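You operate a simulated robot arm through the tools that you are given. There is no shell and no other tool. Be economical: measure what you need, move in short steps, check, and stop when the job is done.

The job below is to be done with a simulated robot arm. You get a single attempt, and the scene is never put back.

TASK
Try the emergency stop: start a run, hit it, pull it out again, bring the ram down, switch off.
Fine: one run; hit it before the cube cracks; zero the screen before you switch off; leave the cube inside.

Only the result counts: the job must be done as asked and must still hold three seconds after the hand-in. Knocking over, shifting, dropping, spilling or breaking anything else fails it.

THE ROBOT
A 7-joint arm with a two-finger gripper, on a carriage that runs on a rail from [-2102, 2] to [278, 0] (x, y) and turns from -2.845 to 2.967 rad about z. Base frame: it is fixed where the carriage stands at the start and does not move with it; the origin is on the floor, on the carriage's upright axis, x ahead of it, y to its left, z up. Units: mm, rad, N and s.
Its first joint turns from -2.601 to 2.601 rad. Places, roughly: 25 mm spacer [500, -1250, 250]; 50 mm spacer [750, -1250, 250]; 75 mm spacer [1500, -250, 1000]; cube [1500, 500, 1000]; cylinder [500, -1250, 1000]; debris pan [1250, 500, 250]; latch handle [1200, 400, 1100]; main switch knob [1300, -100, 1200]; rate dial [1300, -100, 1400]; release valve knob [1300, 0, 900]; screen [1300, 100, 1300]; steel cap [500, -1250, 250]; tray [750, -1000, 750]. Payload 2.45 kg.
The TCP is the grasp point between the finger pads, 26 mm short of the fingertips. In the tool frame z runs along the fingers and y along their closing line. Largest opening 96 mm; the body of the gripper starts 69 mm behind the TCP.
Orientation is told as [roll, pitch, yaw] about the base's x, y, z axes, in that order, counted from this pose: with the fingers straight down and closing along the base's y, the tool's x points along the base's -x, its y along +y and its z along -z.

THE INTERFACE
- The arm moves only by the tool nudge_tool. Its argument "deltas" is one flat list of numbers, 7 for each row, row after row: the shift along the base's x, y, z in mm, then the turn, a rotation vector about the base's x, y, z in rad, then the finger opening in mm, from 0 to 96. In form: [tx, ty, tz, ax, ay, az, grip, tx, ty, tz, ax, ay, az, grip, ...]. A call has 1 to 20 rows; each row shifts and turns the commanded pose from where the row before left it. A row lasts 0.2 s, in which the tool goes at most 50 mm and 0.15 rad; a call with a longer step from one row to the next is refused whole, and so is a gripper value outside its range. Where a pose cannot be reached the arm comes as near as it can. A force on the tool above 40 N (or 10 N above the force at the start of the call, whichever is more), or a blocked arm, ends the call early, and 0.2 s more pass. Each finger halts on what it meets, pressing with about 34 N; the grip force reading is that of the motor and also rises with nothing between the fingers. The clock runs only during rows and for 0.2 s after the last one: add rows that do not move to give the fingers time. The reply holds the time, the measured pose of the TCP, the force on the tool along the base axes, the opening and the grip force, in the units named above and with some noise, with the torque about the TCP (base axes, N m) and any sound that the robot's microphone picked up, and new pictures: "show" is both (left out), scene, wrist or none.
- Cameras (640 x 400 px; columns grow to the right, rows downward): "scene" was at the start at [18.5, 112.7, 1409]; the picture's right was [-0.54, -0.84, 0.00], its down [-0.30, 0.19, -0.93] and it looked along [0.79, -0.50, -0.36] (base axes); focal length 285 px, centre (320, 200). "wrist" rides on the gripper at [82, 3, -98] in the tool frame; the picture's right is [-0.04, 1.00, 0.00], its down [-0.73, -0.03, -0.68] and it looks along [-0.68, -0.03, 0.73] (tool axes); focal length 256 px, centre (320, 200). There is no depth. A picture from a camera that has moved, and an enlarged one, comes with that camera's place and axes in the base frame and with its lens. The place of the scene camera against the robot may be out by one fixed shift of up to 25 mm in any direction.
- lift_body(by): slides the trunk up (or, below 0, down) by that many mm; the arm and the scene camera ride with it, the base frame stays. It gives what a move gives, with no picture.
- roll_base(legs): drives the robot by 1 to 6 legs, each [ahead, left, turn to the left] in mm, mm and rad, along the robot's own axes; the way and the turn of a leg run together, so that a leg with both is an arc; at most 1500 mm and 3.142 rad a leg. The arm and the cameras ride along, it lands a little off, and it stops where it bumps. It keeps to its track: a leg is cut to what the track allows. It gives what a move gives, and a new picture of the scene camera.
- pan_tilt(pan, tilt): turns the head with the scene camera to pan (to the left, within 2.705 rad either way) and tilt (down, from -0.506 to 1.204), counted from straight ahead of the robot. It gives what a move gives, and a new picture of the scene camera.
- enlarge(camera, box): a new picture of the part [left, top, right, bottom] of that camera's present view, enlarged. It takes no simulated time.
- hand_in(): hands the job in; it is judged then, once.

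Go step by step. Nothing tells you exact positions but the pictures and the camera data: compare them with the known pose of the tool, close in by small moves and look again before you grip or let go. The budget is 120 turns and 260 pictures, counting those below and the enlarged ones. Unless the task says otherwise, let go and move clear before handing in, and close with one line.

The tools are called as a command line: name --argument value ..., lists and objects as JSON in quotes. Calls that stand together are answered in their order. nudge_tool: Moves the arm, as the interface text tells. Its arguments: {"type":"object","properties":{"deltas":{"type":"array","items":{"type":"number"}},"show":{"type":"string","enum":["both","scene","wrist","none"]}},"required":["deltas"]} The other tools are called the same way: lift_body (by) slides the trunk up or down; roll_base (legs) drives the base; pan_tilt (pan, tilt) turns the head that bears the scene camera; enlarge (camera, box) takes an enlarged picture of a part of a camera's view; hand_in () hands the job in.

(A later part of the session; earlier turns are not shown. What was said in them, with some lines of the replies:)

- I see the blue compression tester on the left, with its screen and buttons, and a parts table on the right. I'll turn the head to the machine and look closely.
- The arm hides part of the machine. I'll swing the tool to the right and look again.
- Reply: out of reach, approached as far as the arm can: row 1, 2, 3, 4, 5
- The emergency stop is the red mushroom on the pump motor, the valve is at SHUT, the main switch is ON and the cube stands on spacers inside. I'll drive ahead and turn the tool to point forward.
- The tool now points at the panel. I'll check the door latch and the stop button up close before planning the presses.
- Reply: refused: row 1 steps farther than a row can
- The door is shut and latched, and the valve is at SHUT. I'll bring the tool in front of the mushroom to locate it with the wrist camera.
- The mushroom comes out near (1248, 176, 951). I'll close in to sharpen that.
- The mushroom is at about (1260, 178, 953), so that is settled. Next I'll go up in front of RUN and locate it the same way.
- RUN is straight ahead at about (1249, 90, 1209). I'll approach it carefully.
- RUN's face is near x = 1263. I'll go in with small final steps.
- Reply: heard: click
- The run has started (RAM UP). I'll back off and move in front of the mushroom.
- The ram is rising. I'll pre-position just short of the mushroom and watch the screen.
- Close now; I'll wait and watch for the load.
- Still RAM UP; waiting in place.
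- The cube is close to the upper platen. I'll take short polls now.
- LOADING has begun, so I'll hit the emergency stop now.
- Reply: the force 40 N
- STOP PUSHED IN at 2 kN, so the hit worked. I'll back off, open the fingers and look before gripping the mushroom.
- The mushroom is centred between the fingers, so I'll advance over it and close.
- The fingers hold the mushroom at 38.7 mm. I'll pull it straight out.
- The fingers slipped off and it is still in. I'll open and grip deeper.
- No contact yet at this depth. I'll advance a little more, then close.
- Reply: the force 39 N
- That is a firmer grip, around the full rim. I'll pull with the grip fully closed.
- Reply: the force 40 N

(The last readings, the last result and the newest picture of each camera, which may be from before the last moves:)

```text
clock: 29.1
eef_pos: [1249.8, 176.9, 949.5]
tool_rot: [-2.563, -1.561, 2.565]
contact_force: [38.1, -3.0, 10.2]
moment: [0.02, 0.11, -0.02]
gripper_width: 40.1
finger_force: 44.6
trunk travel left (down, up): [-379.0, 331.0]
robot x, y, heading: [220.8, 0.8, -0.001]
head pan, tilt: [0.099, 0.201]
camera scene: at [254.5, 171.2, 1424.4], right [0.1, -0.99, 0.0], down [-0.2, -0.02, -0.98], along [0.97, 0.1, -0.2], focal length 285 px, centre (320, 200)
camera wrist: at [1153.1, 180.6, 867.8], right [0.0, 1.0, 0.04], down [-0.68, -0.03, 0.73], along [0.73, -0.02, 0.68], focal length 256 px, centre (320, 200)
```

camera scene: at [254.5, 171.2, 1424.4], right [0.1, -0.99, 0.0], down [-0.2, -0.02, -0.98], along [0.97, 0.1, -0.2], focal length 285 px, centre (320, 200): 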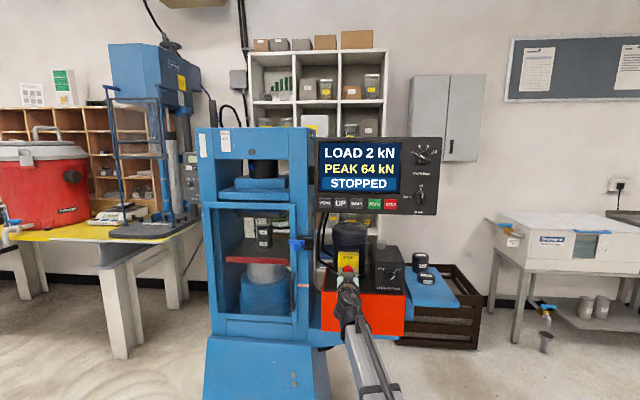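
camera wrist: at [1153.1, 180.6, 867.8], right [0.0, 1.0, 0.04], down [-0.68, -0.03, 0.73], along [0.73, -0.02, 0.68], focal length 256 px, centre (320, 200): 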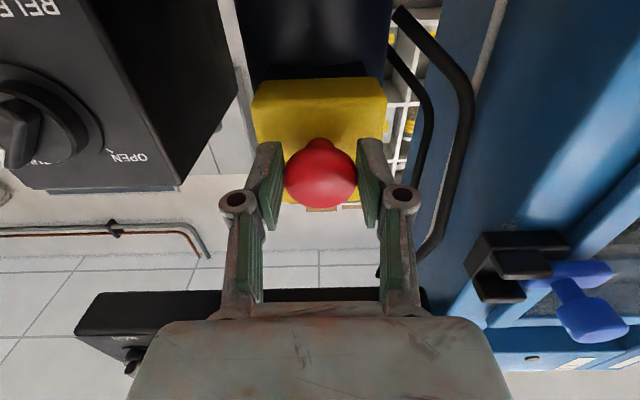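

Pulled out: the screen reads STOPPED. I'll let go, back off, and go up to the DOWN button.

nudge_tool --deltas '[4, 0, 0, 0, 0, 0, 50, 0, 0, 0, 0, 0, 0, 70, 0, 0, 0, 0, 0, 0, 70, -30, 0, 0, 0, 0, 0, 70, -40, 0, 0, 0, 0, 0, 70, -40, 0, 0, 0, 0, 0, 0, 0, -4, 43, 0, 0, 0, 0, 0, -4, 43, 0, 0, 0, 0, 0, -4, 43, 0, 0, 0, 0, 0, -4, 43, 0, 0, 0, 0, 0, -4, 43, 0, 0, 0, 0, 0, -5, 44, 0, 0, 0, 0]'

```text
clock: 31.7
eef_pos: [1140.7, 155.7, 1211.0]
tool_rot: [-2.511, -1.561, 2.514]
contact_force: [0.7, 0.3, -0.6]
moment: [-0.02, -0.06, -0.03]
gripper_width: 0.0
finger_force: 28.6
trunk travel left (down, up): [-379.0, 331.0]
robot x, y, heading: [222.1, -0.7, 0.005]
head pan, tilt: [0.099, 0.201]
camera scene: at [251.7, 171.8, 1424.3], right [0.1, -0.99, 0.0], down [-0.2, -0.02, -0.98], along [0.97, 0.1, -0.2], focal length 285 px, centre (320, 200)
camera wrist: at [1043.4, 158.3, 1128.4], right [0.0, 1.0, 0.04], down [-0.68, -0.03, 0.73], along [0.73, -0.02, 0.68], focal length 256 px, centre (320, 200)
```

scene: 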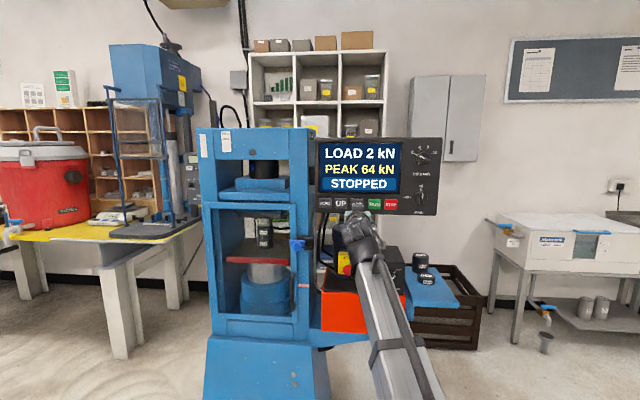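
wrist: 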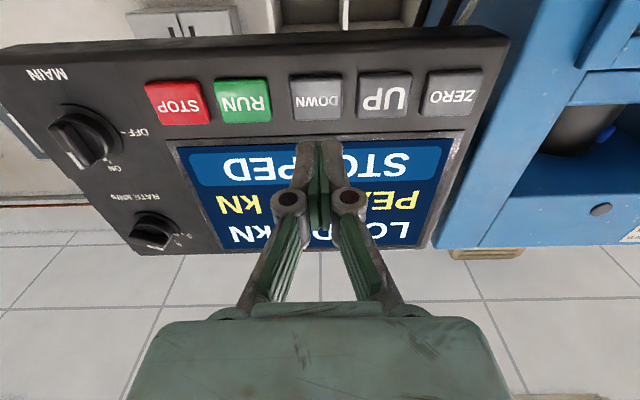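

DOWN is straight ahead; I'll press it the way I pressed RUN.

nudge_tool --deltas '[40, -2, 1, 0, 0, 0, 0, 30, 0, 1, 0, 0, 0, 0, 12, 0, 0, 0, 0, 0, 0, 6, 0, 0, 0, 0, 0, 0, 4, 0, 0, 0, 0, 0, 0]'

```text
clock: 32.9
eef_pos: [1231.9, 151.4, 1213.3]
tool_rot: [-2.617, -1.561, 2.62]
contact_force: [0.2, 0.2, 0.2]
moment: [-0.02, 0.05, -0.03]
gripper_width: 6.3
finger_force: 28.3
trunk travel left (down, up): [-379.0, 331.0]
robot x, y, heading: [219.8, -0.2, 0.004]
head pan, tilt: [0.099, 0.201]
camera scene: at [251.4, 171.8, 1424.3], right [0.1, -0.99, 0.0], down [-0.2, -0.02, -0.98], along [0.97, 0.1, -0.2], focal length 285 px, centre (320, 200)
camera wrist: at [1135.3, 154.9, 1131.1], right [0.0, 1.0, 0.04], down [-0.68, -0.03, 0.73], along [0.73, -0.02, 0.68], focal length 256 px, centre (320, 200)
```

scene: 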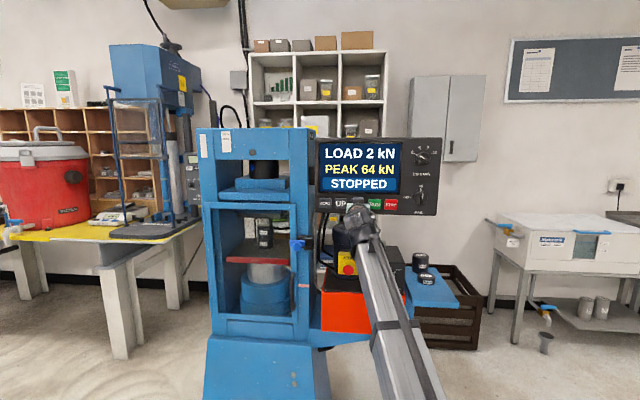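
wrist: 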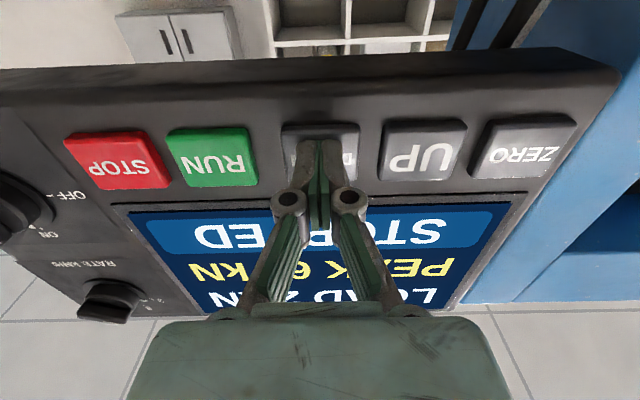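

No click yet, so a few more millimetres.

nudge_tool --deltas '[2, 0, 0, 0, 0, 0, 0, 2, 0, 0, 0, 0, 0, 0, 0, 0, 0, 0, 0, 0, 0]' --show "scene"

```text
clock: 33.7
eef_pos: [1233.7, 151.4, 1213.9]
tool_rot: [-2.631, -1.563, 2.632]
contact_force: [-5.8, 1.5, -1.2]
moment: [-0.01, 0.05, 0.03]
gripper_width: 5.9
finger_force: 28.7
trunk travel left (down, up): [-379.0, 331.0]
robot x, y, heading: [220.7, -0.2, 0.005]
head pan, tilt: [0.099, 0.201]
heard: click
camera scene: at [250.8, 172.0, 1424.3], right [0.1, -0.99, 0.0], down [-0.2, -0.02, -0.98], along [0.97, 0.1, -0.2], focal length 285 px, centre (320, 200)
```

scene: 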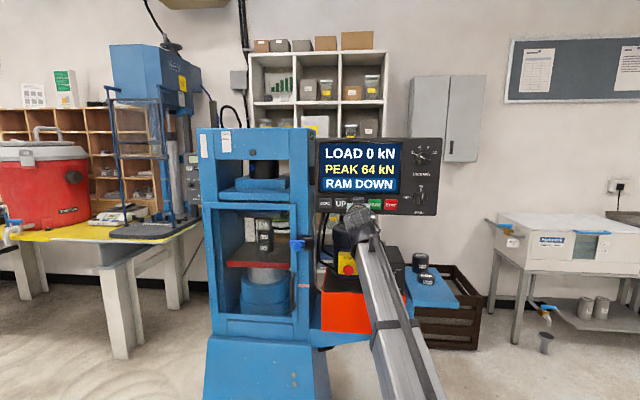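

RAM DOWN is showing and the load is 0. I'll hold here and watch it go down.

nudge_tool --deltas '[0, 0, 0, 0, 0, 0, 0, 0, 0, 0, 0, 0, 0, 0, 0, 0, 0, 0, 0, 0, 0, 0, 0, 0, 0, 0, 0, 0, 0, 0, 0, 0, 0, 0, 0, 0, 0, 0, 0, 0, 0, 0, 0, 0, 0, 0, 0, 0, 0, 0, 0, 0, 0, 0, 0, 0, 0, 0, 0, 0, 0, 0, 0, 0, 0, 0, 0, 0, 0, 0]' --show "scene"

```text
clock: 35.9
eef_pos: [1235.1, 150.9, 1214.5]
tool_rot: [-2.625, -1.563, 2.629]
contact_force: [-7.2, 1.2, -0.7]
moment: [0.02, 0.06, -0.01]
gripper_width: 5.8
finger_force: 28.3
trunk travel left (down, up): [-379.0, 331.0]
robot x, y, heading: [221.3, -4.0, 0.002]
head pan, tilt: [0.099, 0.201]
camera scene: at [250.8, 171.9, 1424.3], right [0.1, -0.99, 0.0], down [-0.2, -0.02, -0.98], along [0.97, 0.1, -0.2], focal length 285 px, centre (320, 200)
```

scene: 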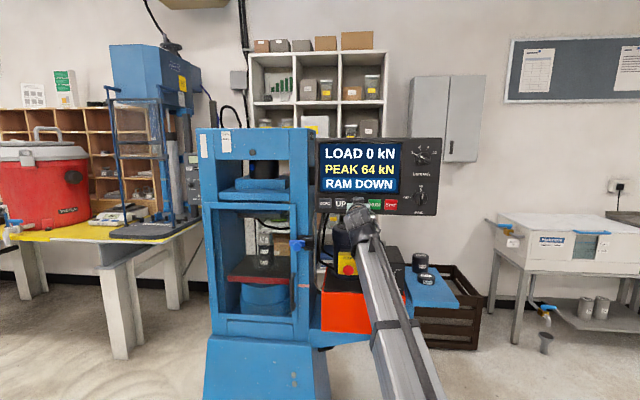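

The ram is nearly down; waiting a bit more.

nudge_tool --deltas '[0, 0, 0, 0, 0, 0, 0, 0, 0, 0, 0, 0, 0, 0, 0, 0, 0, 0, 0, 0, 0, 0, 0, 0, 0, 0, 0, 0, 0, 0, 0, 0, 0, 0, 0, 0, 0, 0, 0, 0, 0, 0, 0, 0, 0, 0, 0, 0, 0, 0, 0, 0, 0, 0, 0, 0, 0, 0, 0, 0, 0, 0, 0, 0, 0, 0, 0, 0, 0, 0]' --show "scene"

enlarge --camera "scene" --box '[200, 195, 320, 345]'

```text
clock: 38.1
eef_pos: [1235.5, 150.8, 1215.4]
tool_rot: [-2.631, -1.562, 2.634]
contact_force: [-6.6, 0.1, -0.5]
moment: [0.0, 0.08, 0.02]
gripper_width: 6.0
finger_force: 27.9
trunk travel left (down, up): [-379.0, 331.0]
robot x, y, heading: [224.2, 1.5, 0.005]
head pan, tilt: [0.099, 0.201]
camera scene: at [250.8, 171.8, 1424.4], right [0.1, -0.99, 0.0], down [-0.2, -0.02, -0.98], along [0.97, 0.1, -0.2], focal length 285 px, centre (320, 200)
```

scene: 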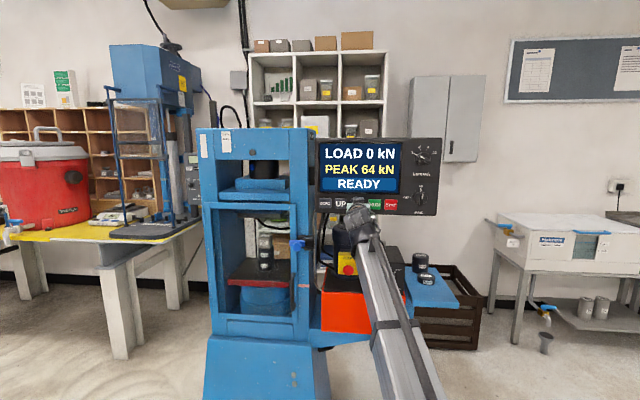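

```text
2.67 times, centred on (260, 270) of scene
camera zoom: at [250.8, 171.8, 1424.4], right [0.1, -0.99, 0.0], down [-0.2, -0.02, -0.98], along [0.97, 0.1, -0.2], focal length 760 px, centre (480, 13)
```

zoom: 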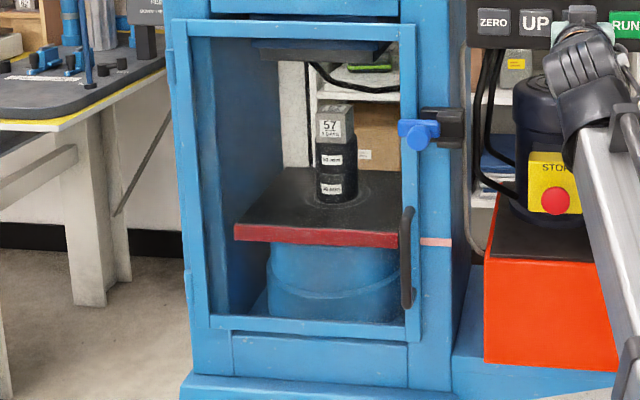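

The ram is down, the screen reads READY and the cube is whole. Next I'll move across to ZERO.

nudge_tool --deltas '[-40, 0, 0, 0, 0, 0, 0, -30, 0, 0, 0, 0, 0, 0, 0, 37, 0, 0, 0, 0, 0, 0, 37, 0, 0, 0, 0, 0, 0, 38, 0, 0, 0, 0, 0]'

```text
clock: 39.3
eef_pos: [1166.9, 262.0, 1212.7]
tool_rot: [-2.66, -1.563, 2.662]
contact_force: [0.2, -0.1, 0.5]
moment: [0.03, 0.01, 0.02]
gripper_width: 0.0
finger_force: 28.7
trunk travel left (down, up): [-379.0, 331.0]
robot x, y, heading: [219.3, -5.9, 0.003]
head pan, tilt: [0.099, 0.201]
camera scene: at [251.6, 171.3, 1424.4], right [0.1, -0.99, 0.0], down [-0.2, -0.02, -0.98], along [0.97, 0.1, -0.2], focal length 285 px, centre (320, 200)
camera wrist: at [1071.0, 265.2, 1130.5], right [0.0, 1.0, 0.04], down [-0.68, -0.03, 0.73], along [0.73, -0.02, 0.68], focal length 256 px, centre (320, 200)
```

scene: 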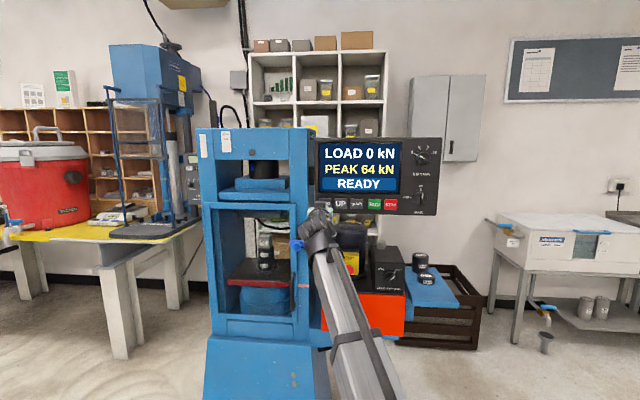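
wrist: 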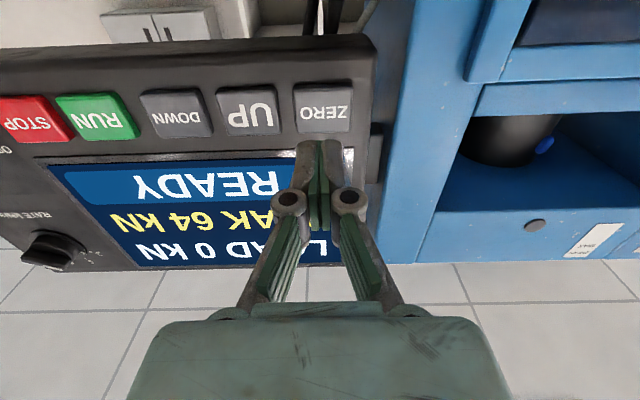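

ZERO is straight ahead; pressing it.

nudge_tool --deltas '[40, 2, 0, 0, 0, 0, 0, 18, 0, 0, 0, 0, 0, 0, 5, 0, 0, 0, 0, 0, 0, 4, 0, 0, 0, 0, 0, 0, 2, 0, 0, 0, 0, 0, 0, 0, 0, 0, 0, 0, 0, 0]'

```text
clock: 40.7
eef_pos: [1235.3, 263.5, 1212.9]
tool_rot: [-2.63, -1.563, 2.633]
contact_force: [-4.7, 0.3, -1.2]
moment: [0.0, 0.06, -0.01]
gripper_width: 6.1
finger_force: 28.9
trunk travel left (down, up): [-379.0, 331.0]
robot x, y, heading: [222.2, 0.0, 0.005]
head pan, tilt: [0.099, 0.201]
heard: click
camera scene: at [251.0, 171.8, 1424.3], right [0.1, -0.99, 0.0], down [-0.2, -0.02, -0.98], along [0.97, 0.1, -0.2], focal length 285 px, centre (320, 200)
camera wrist: at [1138.2, 268.0, 1129.6], right [0.0, 1.0, 0.04], down [-0.68, -0.03, 0.73], along [0.73, -0.02, 0.68], focal length 256 px, centre (320, 200)
```

scene: 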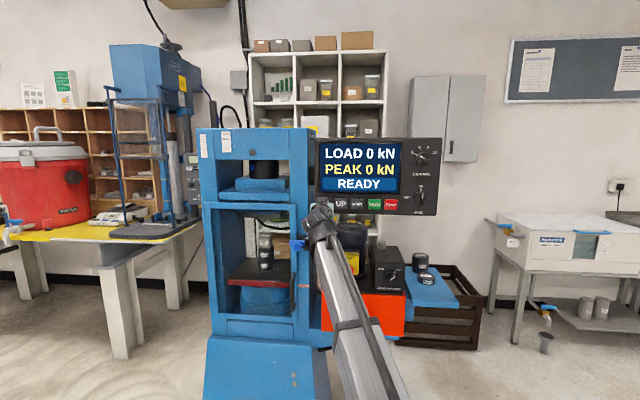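
wrist: 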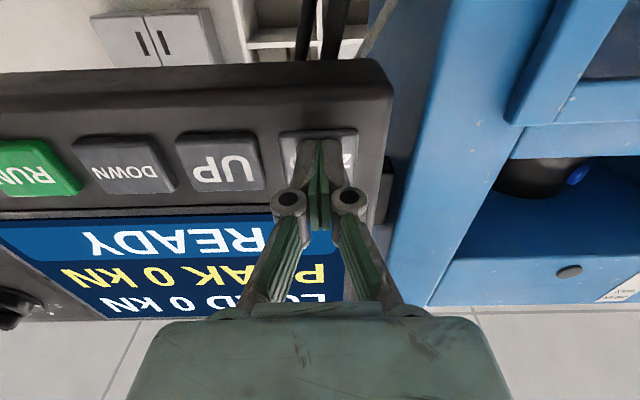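

LOAD 0, PEAK 0. I'll back off and move over to the main switch knob with the fingers open.

nudge_tool --deltas '[-45, 0, 0, 0, 0, 0, 0, -45, 0, 0, 0, 0, 0, 0, -25, 0, 0, 0, 0, 0, 0, 0, -40, 3, 0, 0, 0, 0, 0, -40, 3, 0, 0, 0, 0, 0, -40, 3, 0, 0, 0, 0, 0, -40, 3, 0, 0, 0, 0, 0, -40, 3, 0, 0, 0, 50, 0, -40, 3, 0, 0, 0, 50, 0, -40, 2, 0, 0, 0, 50, 0, -38, 0, 0, 0, 0, 50]'

```text
clock: 43.1
eef_pos: [1121.2, -53.8, 1232.2]
tool_rot: [-2.512, -1.56, 2.511]
contact_force: [-0.4, 0.4, -0.4]
moment: [0.01, -0.03, -0.05]
gripper_width: 49.8
finger_force: 0.0
trunk travel left (down, up): [-379.0, 331.0]
robot x, y, heading: [219.3, 1.7, 0.008]
head pan, tilt: [0.099, 0.201]
camera scene: at [251.5, 172.2, 1424.3], right [0.1, -0.99, 0.0], down [-0.2, -0.02, -0.98], along [0.97, 0.1, -0.2], focal length 285 px, centre (320, 200)
camera wrist: at [1024.6, -51.1, 1149.1], right [0.0, 1.0, 0.03], down [-0.68, -0.03, 0.73], along [0.73, -0.02, 0.68], focal length 256 px, centre (320, 200)
```

scene: 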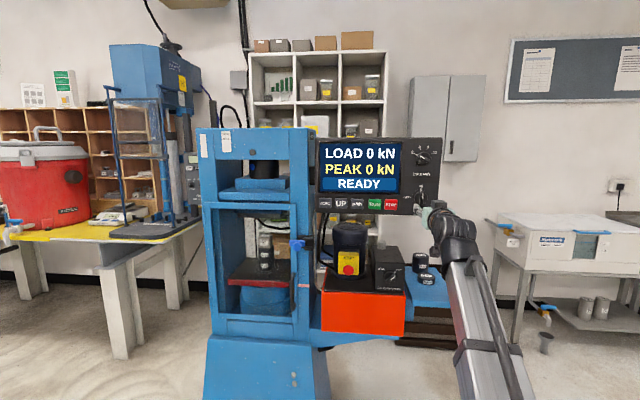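
wrist: 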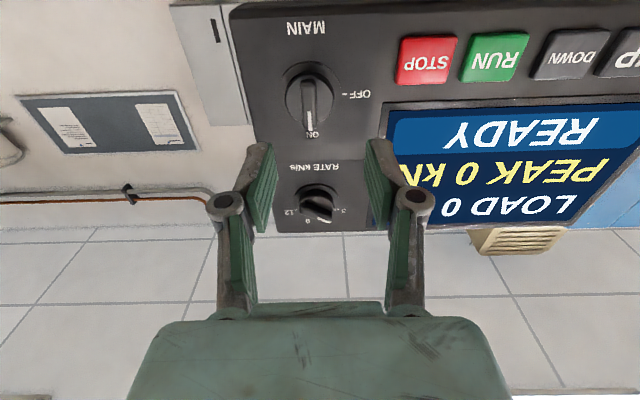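

enlarge --camera "wrist" --box '[240, 50, 400, 150]'

```text
4.00 times, centred on (320, 100) of wrist
camera zoom: at [1024.6, -51.1, 1149.1], right [0.0, 1.0, 0.03], down [-0.68, -0.03, 0.73], along [0.73, -0.02, 0.68], focal length 1024 px, centre (320, 600)
```

zoom: 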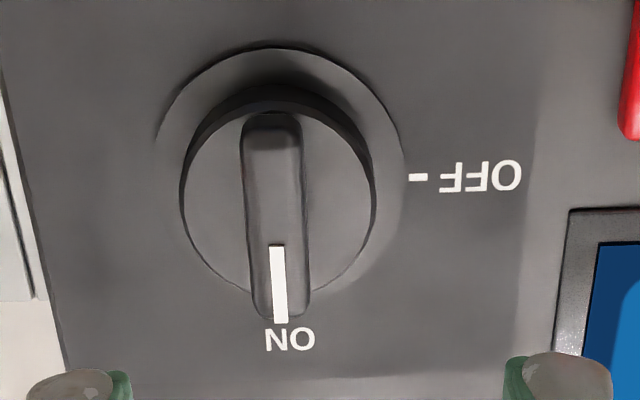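

The knob's bar is upright at about y = -62, z = 1236. I'll align and close in to look.

nudge_tool --deltas '[30, -8, 4, 0, 0, 0, 50, 35, 0, 0, 0, 0, 0, 50]'

enlarge --camera "wrist" --box '[240, 70, 400, 170]'

```text
clock: 43.7
eef_pos: [1186.8, -60.9, 1236.3]
tool_rot: [-2.639, -1.563, 2.642]
contact_force: [-1.1, -0.7, 0.0]
moment: [-0.01, 0.02, 0.01]
gripper_width: 49.9
finger_force: 0.1
trunk travel left (down, up): [-379.0, 331.0]
robot x, y, heading: [220.8, -1.7, 0.009]
head pan, tilt: [0.099, 0.201]
camera scene: at [251.3, 171.7, 1424.3], right [0.1, -0.99, 0.0], down [-0.2, -0.02, -0.98], along [0.97, 0.1, -0.2], focal length 285 px, centre (320, 200)
camera wrist: at [1088.9, -57.9, 1153.8], right [0.0, 1.0, 0.04], down [-0.68, -0.03, 0.73], along [0.73, -0.02, 0.68], focal length 256 px, centre (320, 200)
```

scene: 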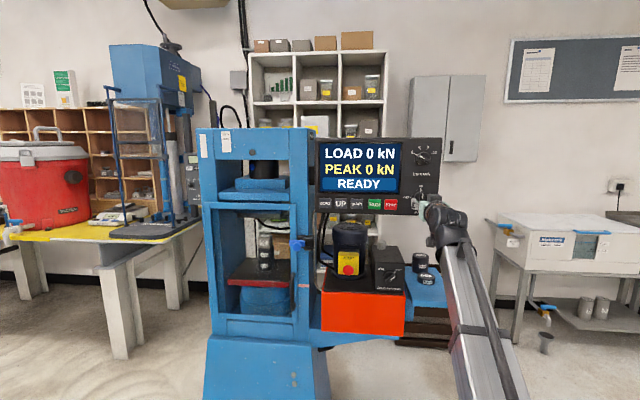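
wrist: 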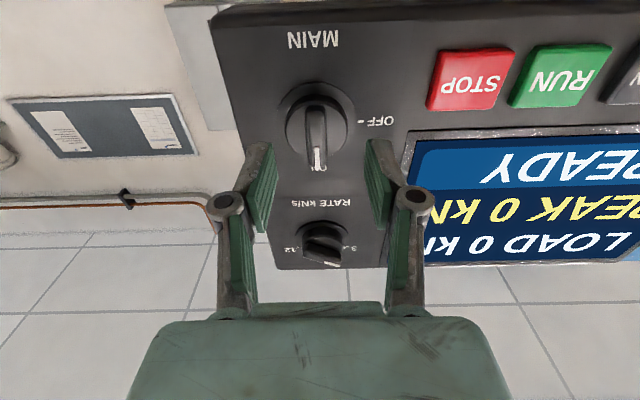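

```text
4.00 times, centred on (320, 120) of wrist
camera zoom: at [1088.9, -57.9, 1153.8], right [0.0, 1.0, 0.04], down [-0.68, -0.03, 0.73], along [0.73, -0.02, 0.68], focal length 1024 px, centre (320, 520)
```

zoom: 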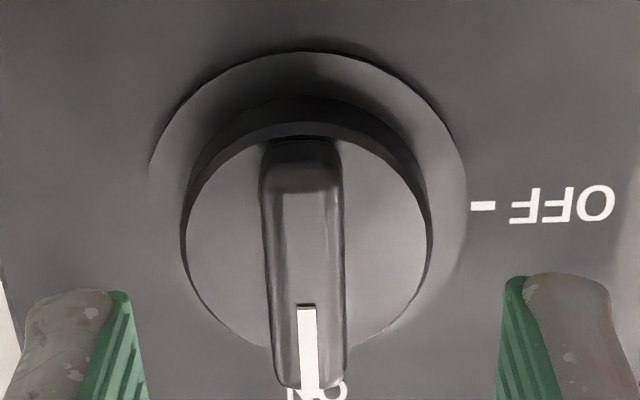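

The bar's front is near (1243, -63, 1238). I'll move over it and close.

nudge_tool --deltas '[25, -2, 2, 0, 0, 0, 50, 15, 0, 0, 0, 0, 0, 50, 0, 0, 0, 0, 0, 0, 25, 0, 0, 0, 0, 0, 0, 0, 0, 0, 0, 0, 0, 0, 0]'

```text
clock: 44.9
eef_pos: [1220.8, -63.2, 1241.6]
tool_rot: [-2.717, -1.56, 2.716]
contact_force: [-24.7, -1.0, -4.3]
moment: [-0.03, -0.69, -0.06]
gripper_width: 12.9
finger_force: 39.4
trunk travel left (down, up): [-379.0, 331.0]
robot x, y, heading: [219.0, -1.5, 0.005]
head pan, tilt: [0.099, 0.201]
camera scene: at [248.6, 171.5, 1424.4], right [0.1, -0.99, 0.0], down [-0.2, -0.02, -0.98], along [0.97, 0.1, -0.2], focal length 285 px, centre (320, 200)
camera wrist: at [1124.5, -60.3, 1157.6], right [0.0, 1.0, 0.04], down [-0.69, -0.03, 0.73], along [0.73, -0.02, 0.69], focal length 256 px, centre (320, 200)
```

scene: 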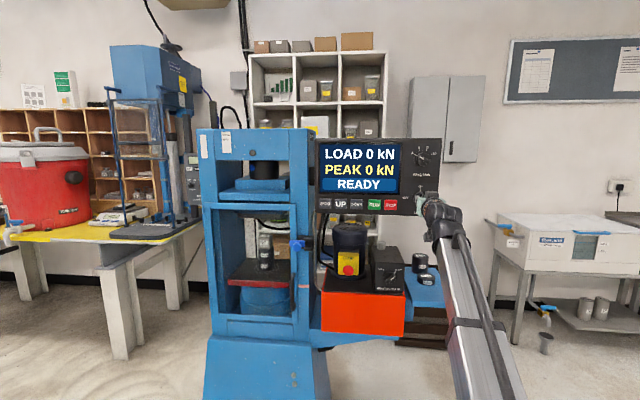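
wrist: 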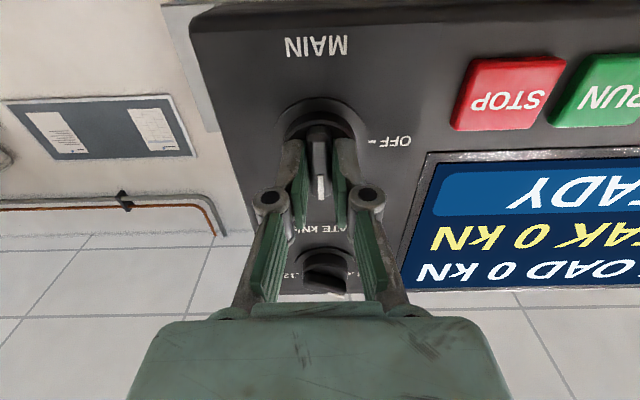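

The fingers hold the bar. I'll ease the push, then turn toward OFF.

nudge_tool --deltas '[-5, 0, -2, 0, 0, 0, 0, 0, 0, 0, -0.14, 0, 0, 0, 0, 0, 0, -0.14, 0, 0, 0, 0, 0, 0, -0.14, 0, 0, 0, 0, 0, 0, -0.14, 0, 0, 0]'

```text
clock: 46.1
eef_pos: [1220.4, -62.7, 1240.1]
tool_rot: [-1.595, -1.002, 1.597]
contact_force: [19.7, -2.1, 27.9]
moment: [0.03, -0.52, -0.06]
gripper_width: 12.8
finger_force: 39.9
trunk travel left (down, up): [-379.0, 331.0]
robot x, y, heading: [221.0, -1.9, 0.007]
head pan, tilt: [0.099, 0.201]
camera scene: at [250.9, 171.7, 1424.6], right [0.1, -0.99, 0.0], down [-0.2, -0.02, -0.98], along [0.97, 0.1, -0.2], focal length 285 px, centre (320, 200)
camera wrist: at [1124.7, -104.7, 1168.1], right [0.0, 0.86, -0.5], down [-0.69, 0.37, 0.63], along [0.72, 0.34, 0.6], focal length 256 px, centre (320, 200)
```

scene: 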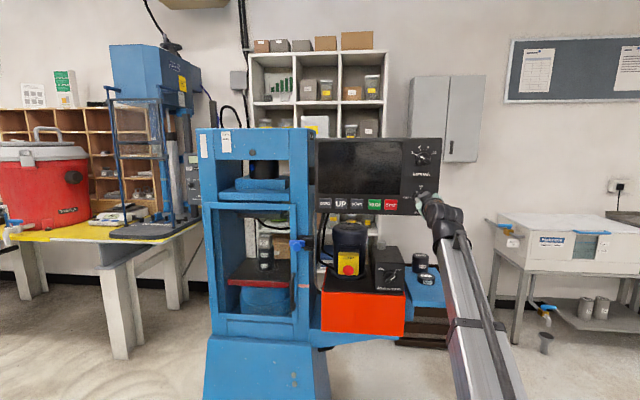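
wrist: 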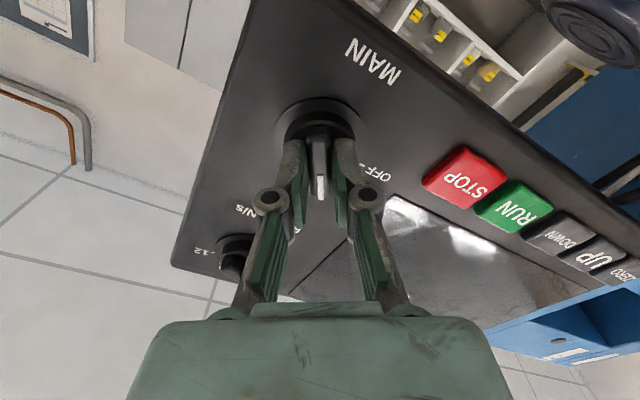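

The screen is already dark. I'll finish the turn to the OFF mark.

nudge_tool --deltas '[2, 0, 2, -0.14, 0, 0, 0, 0, 0, 0, -0.14, 0, 0, 0, 0, 0, 0, -0.14, 0, 0, 0, 0, 0, 0, -0.14, 0, 0, 0, 0, 0, 0, -0.14, 0, 0, 0, 0, 0, 0, -0.14, 0, 0, 0, 0, 0, 0, -0.14, 0, 0, 0]'

```text
clock: 47.7
eef_pos: [1220.6, -63.9, 1241.7]
tool_rot: [-1.573, -0.024, 1.578]
contact_force: [0.6, -5.3, 17.1]
moment: [0.02, -0.46, 0.79]
gripper_width: 12.8
finger_force: 39.8
trunk travel left (down, up): [-379.0, 331.0]
robot x, y, heading: [219.9, 0.8, 0.008]
head pan, tilt: [0.099, 0.201]
camera scene: at [249.6, 171.1, 1424.5], right [0.1, -0.99, 0.0], down [-0.2, -0.02, -0.98], along [0.97, 0.1, -0.2], focal length 285 px, centre (320, 200)
camera wrist: at [1124.1, -145.7, 1235.0], right [0.0, 0.06, -1.0], down [-0.68, 0.73, 0.05], along [0.73, 0.68, 0.04], focal length 256 px, centre (320, 200)
```

scene: 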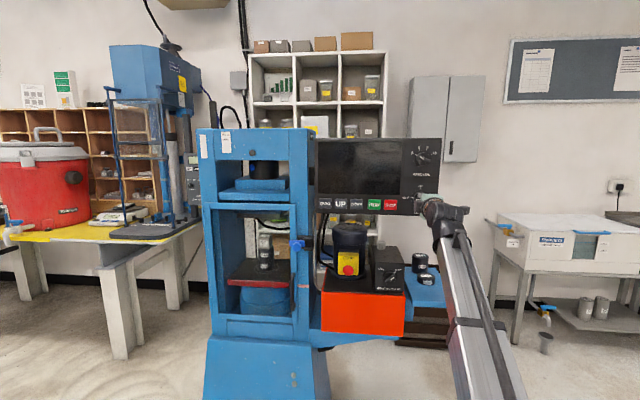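
wrist: 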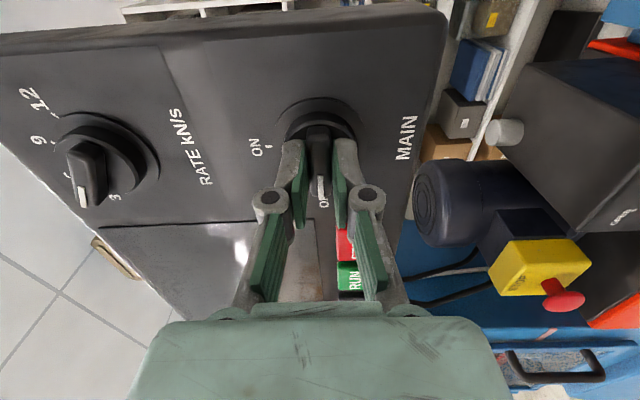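

The bar points at OFF and the mushroom is out. I'll let go and back away.

nudge_tool --deltas '[0, 0, 0, 0, 0, 0, 40, 0, 0, 0, 0, 0, 0, 40, -30, 0, 0, 0, 0, 0, 40, -40, 0, 0, 0, 0, 0, 40, -45, 0, 0, 0, 0, 0, 40, -30, -40, 0, 0, 0, 0, 40, -20, -45, 0, 0, 0, 0, 40, -20, -45, 0, 0, 0, 0, 40, -20, -45, 0, 0, 0, 0, 40]'

enlarge --camera "scene" --box '[200, 125, 440, 275]'

enlarge --camera "scene" --box '[310, 180, 440, 290]'

```text
clock: 49.7
eef_pos: [1017.5, -236.3, 1238.8]
tool_rot: [-1.569, -0.026, 1.579]
contact_force: [0.2, 0.6, -0.3]
moment: [0.04, -0.02, -0.08]
gripper_width: 40.3
finger_force: 0.0
trunk travel left (down, up): [-379.0, 331.0]
robot x, y, heading: [219.4, -1.5, 0.003]
head pan, tilt: [0.099, 0.201]
camera scene: at [251.7, 172.3, 1424.3], right [0.1, -0.99, 0.0], down [-0.2, -0.02, -0.98], along [0.97, 0.1, -0.2], focal length 285 px, centre (320, 200)
camera wrist: at [921.1, -317.7, 1233.3], right [0.0, 0.07, -1.0], down [-0.69, 0.73, 0.05], along [0.73, 0.68, 0.04], focal length 256 px, centre (320, 200)
```

scene: 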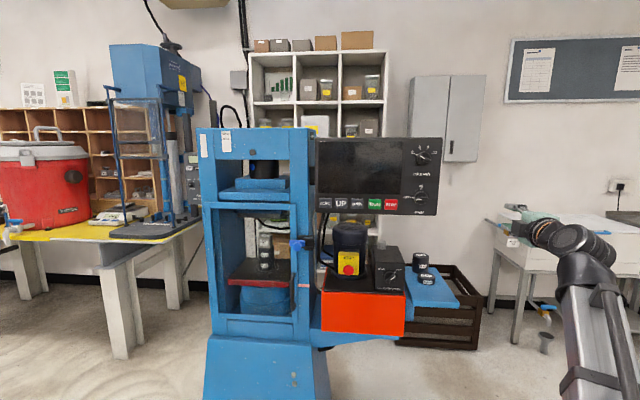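
wrist: 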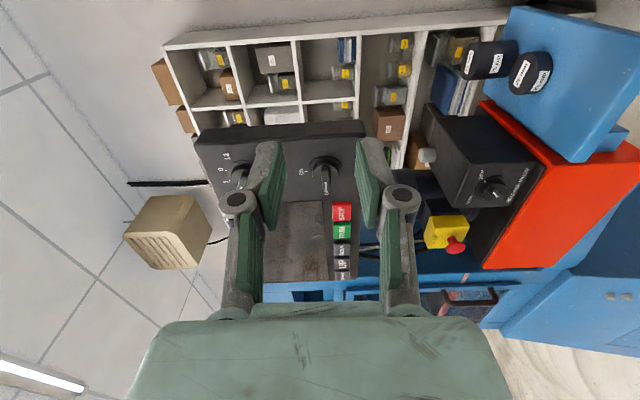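

```text
2.67 times, centred on (320, 200) of scene
camera zoom: at [251.7, 172.3, 1424.3], right [0.1, -0.99, 0.0], down [-0.2, -0.02, -0.98], along [0.97, 0.1, -0.2], focal length 760 px, centre (320, 200)
```

zoom: 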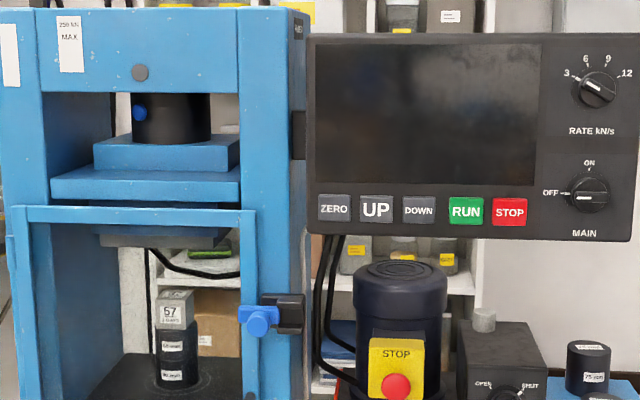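

```text
3.64 times, centred on (375, 235) of scene
camera zoom: at [251.7, 172.3, 1424.3], right [0.1, -0.99, 0.0], down [-0.2, -0.02, -0.98], along [0.97, 0.1, -0.2], focal length 1036 px, centre (120, 73)
```

zoom: 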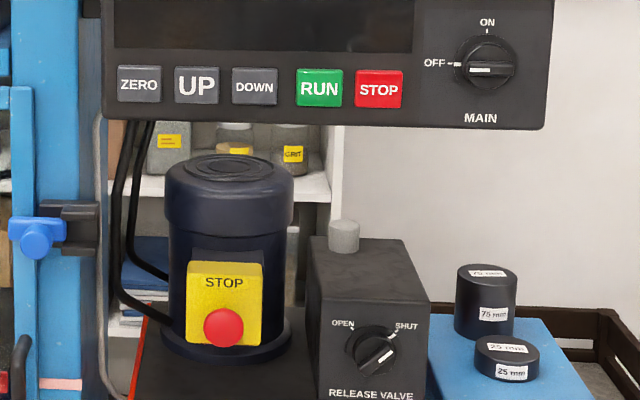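

The switch is at OFF, the mushroom is out, the ram is down, the cube is whole inside and the arm is clear, so I'm handing in.

hand_in

```text
The job is handed in.
```

The emergency stop test is done and handed in: I started one run, hit the stop at 2 kN, pulled it out again, brought the ram down, zeroed the screen and switched off, with the cube left whole inside.
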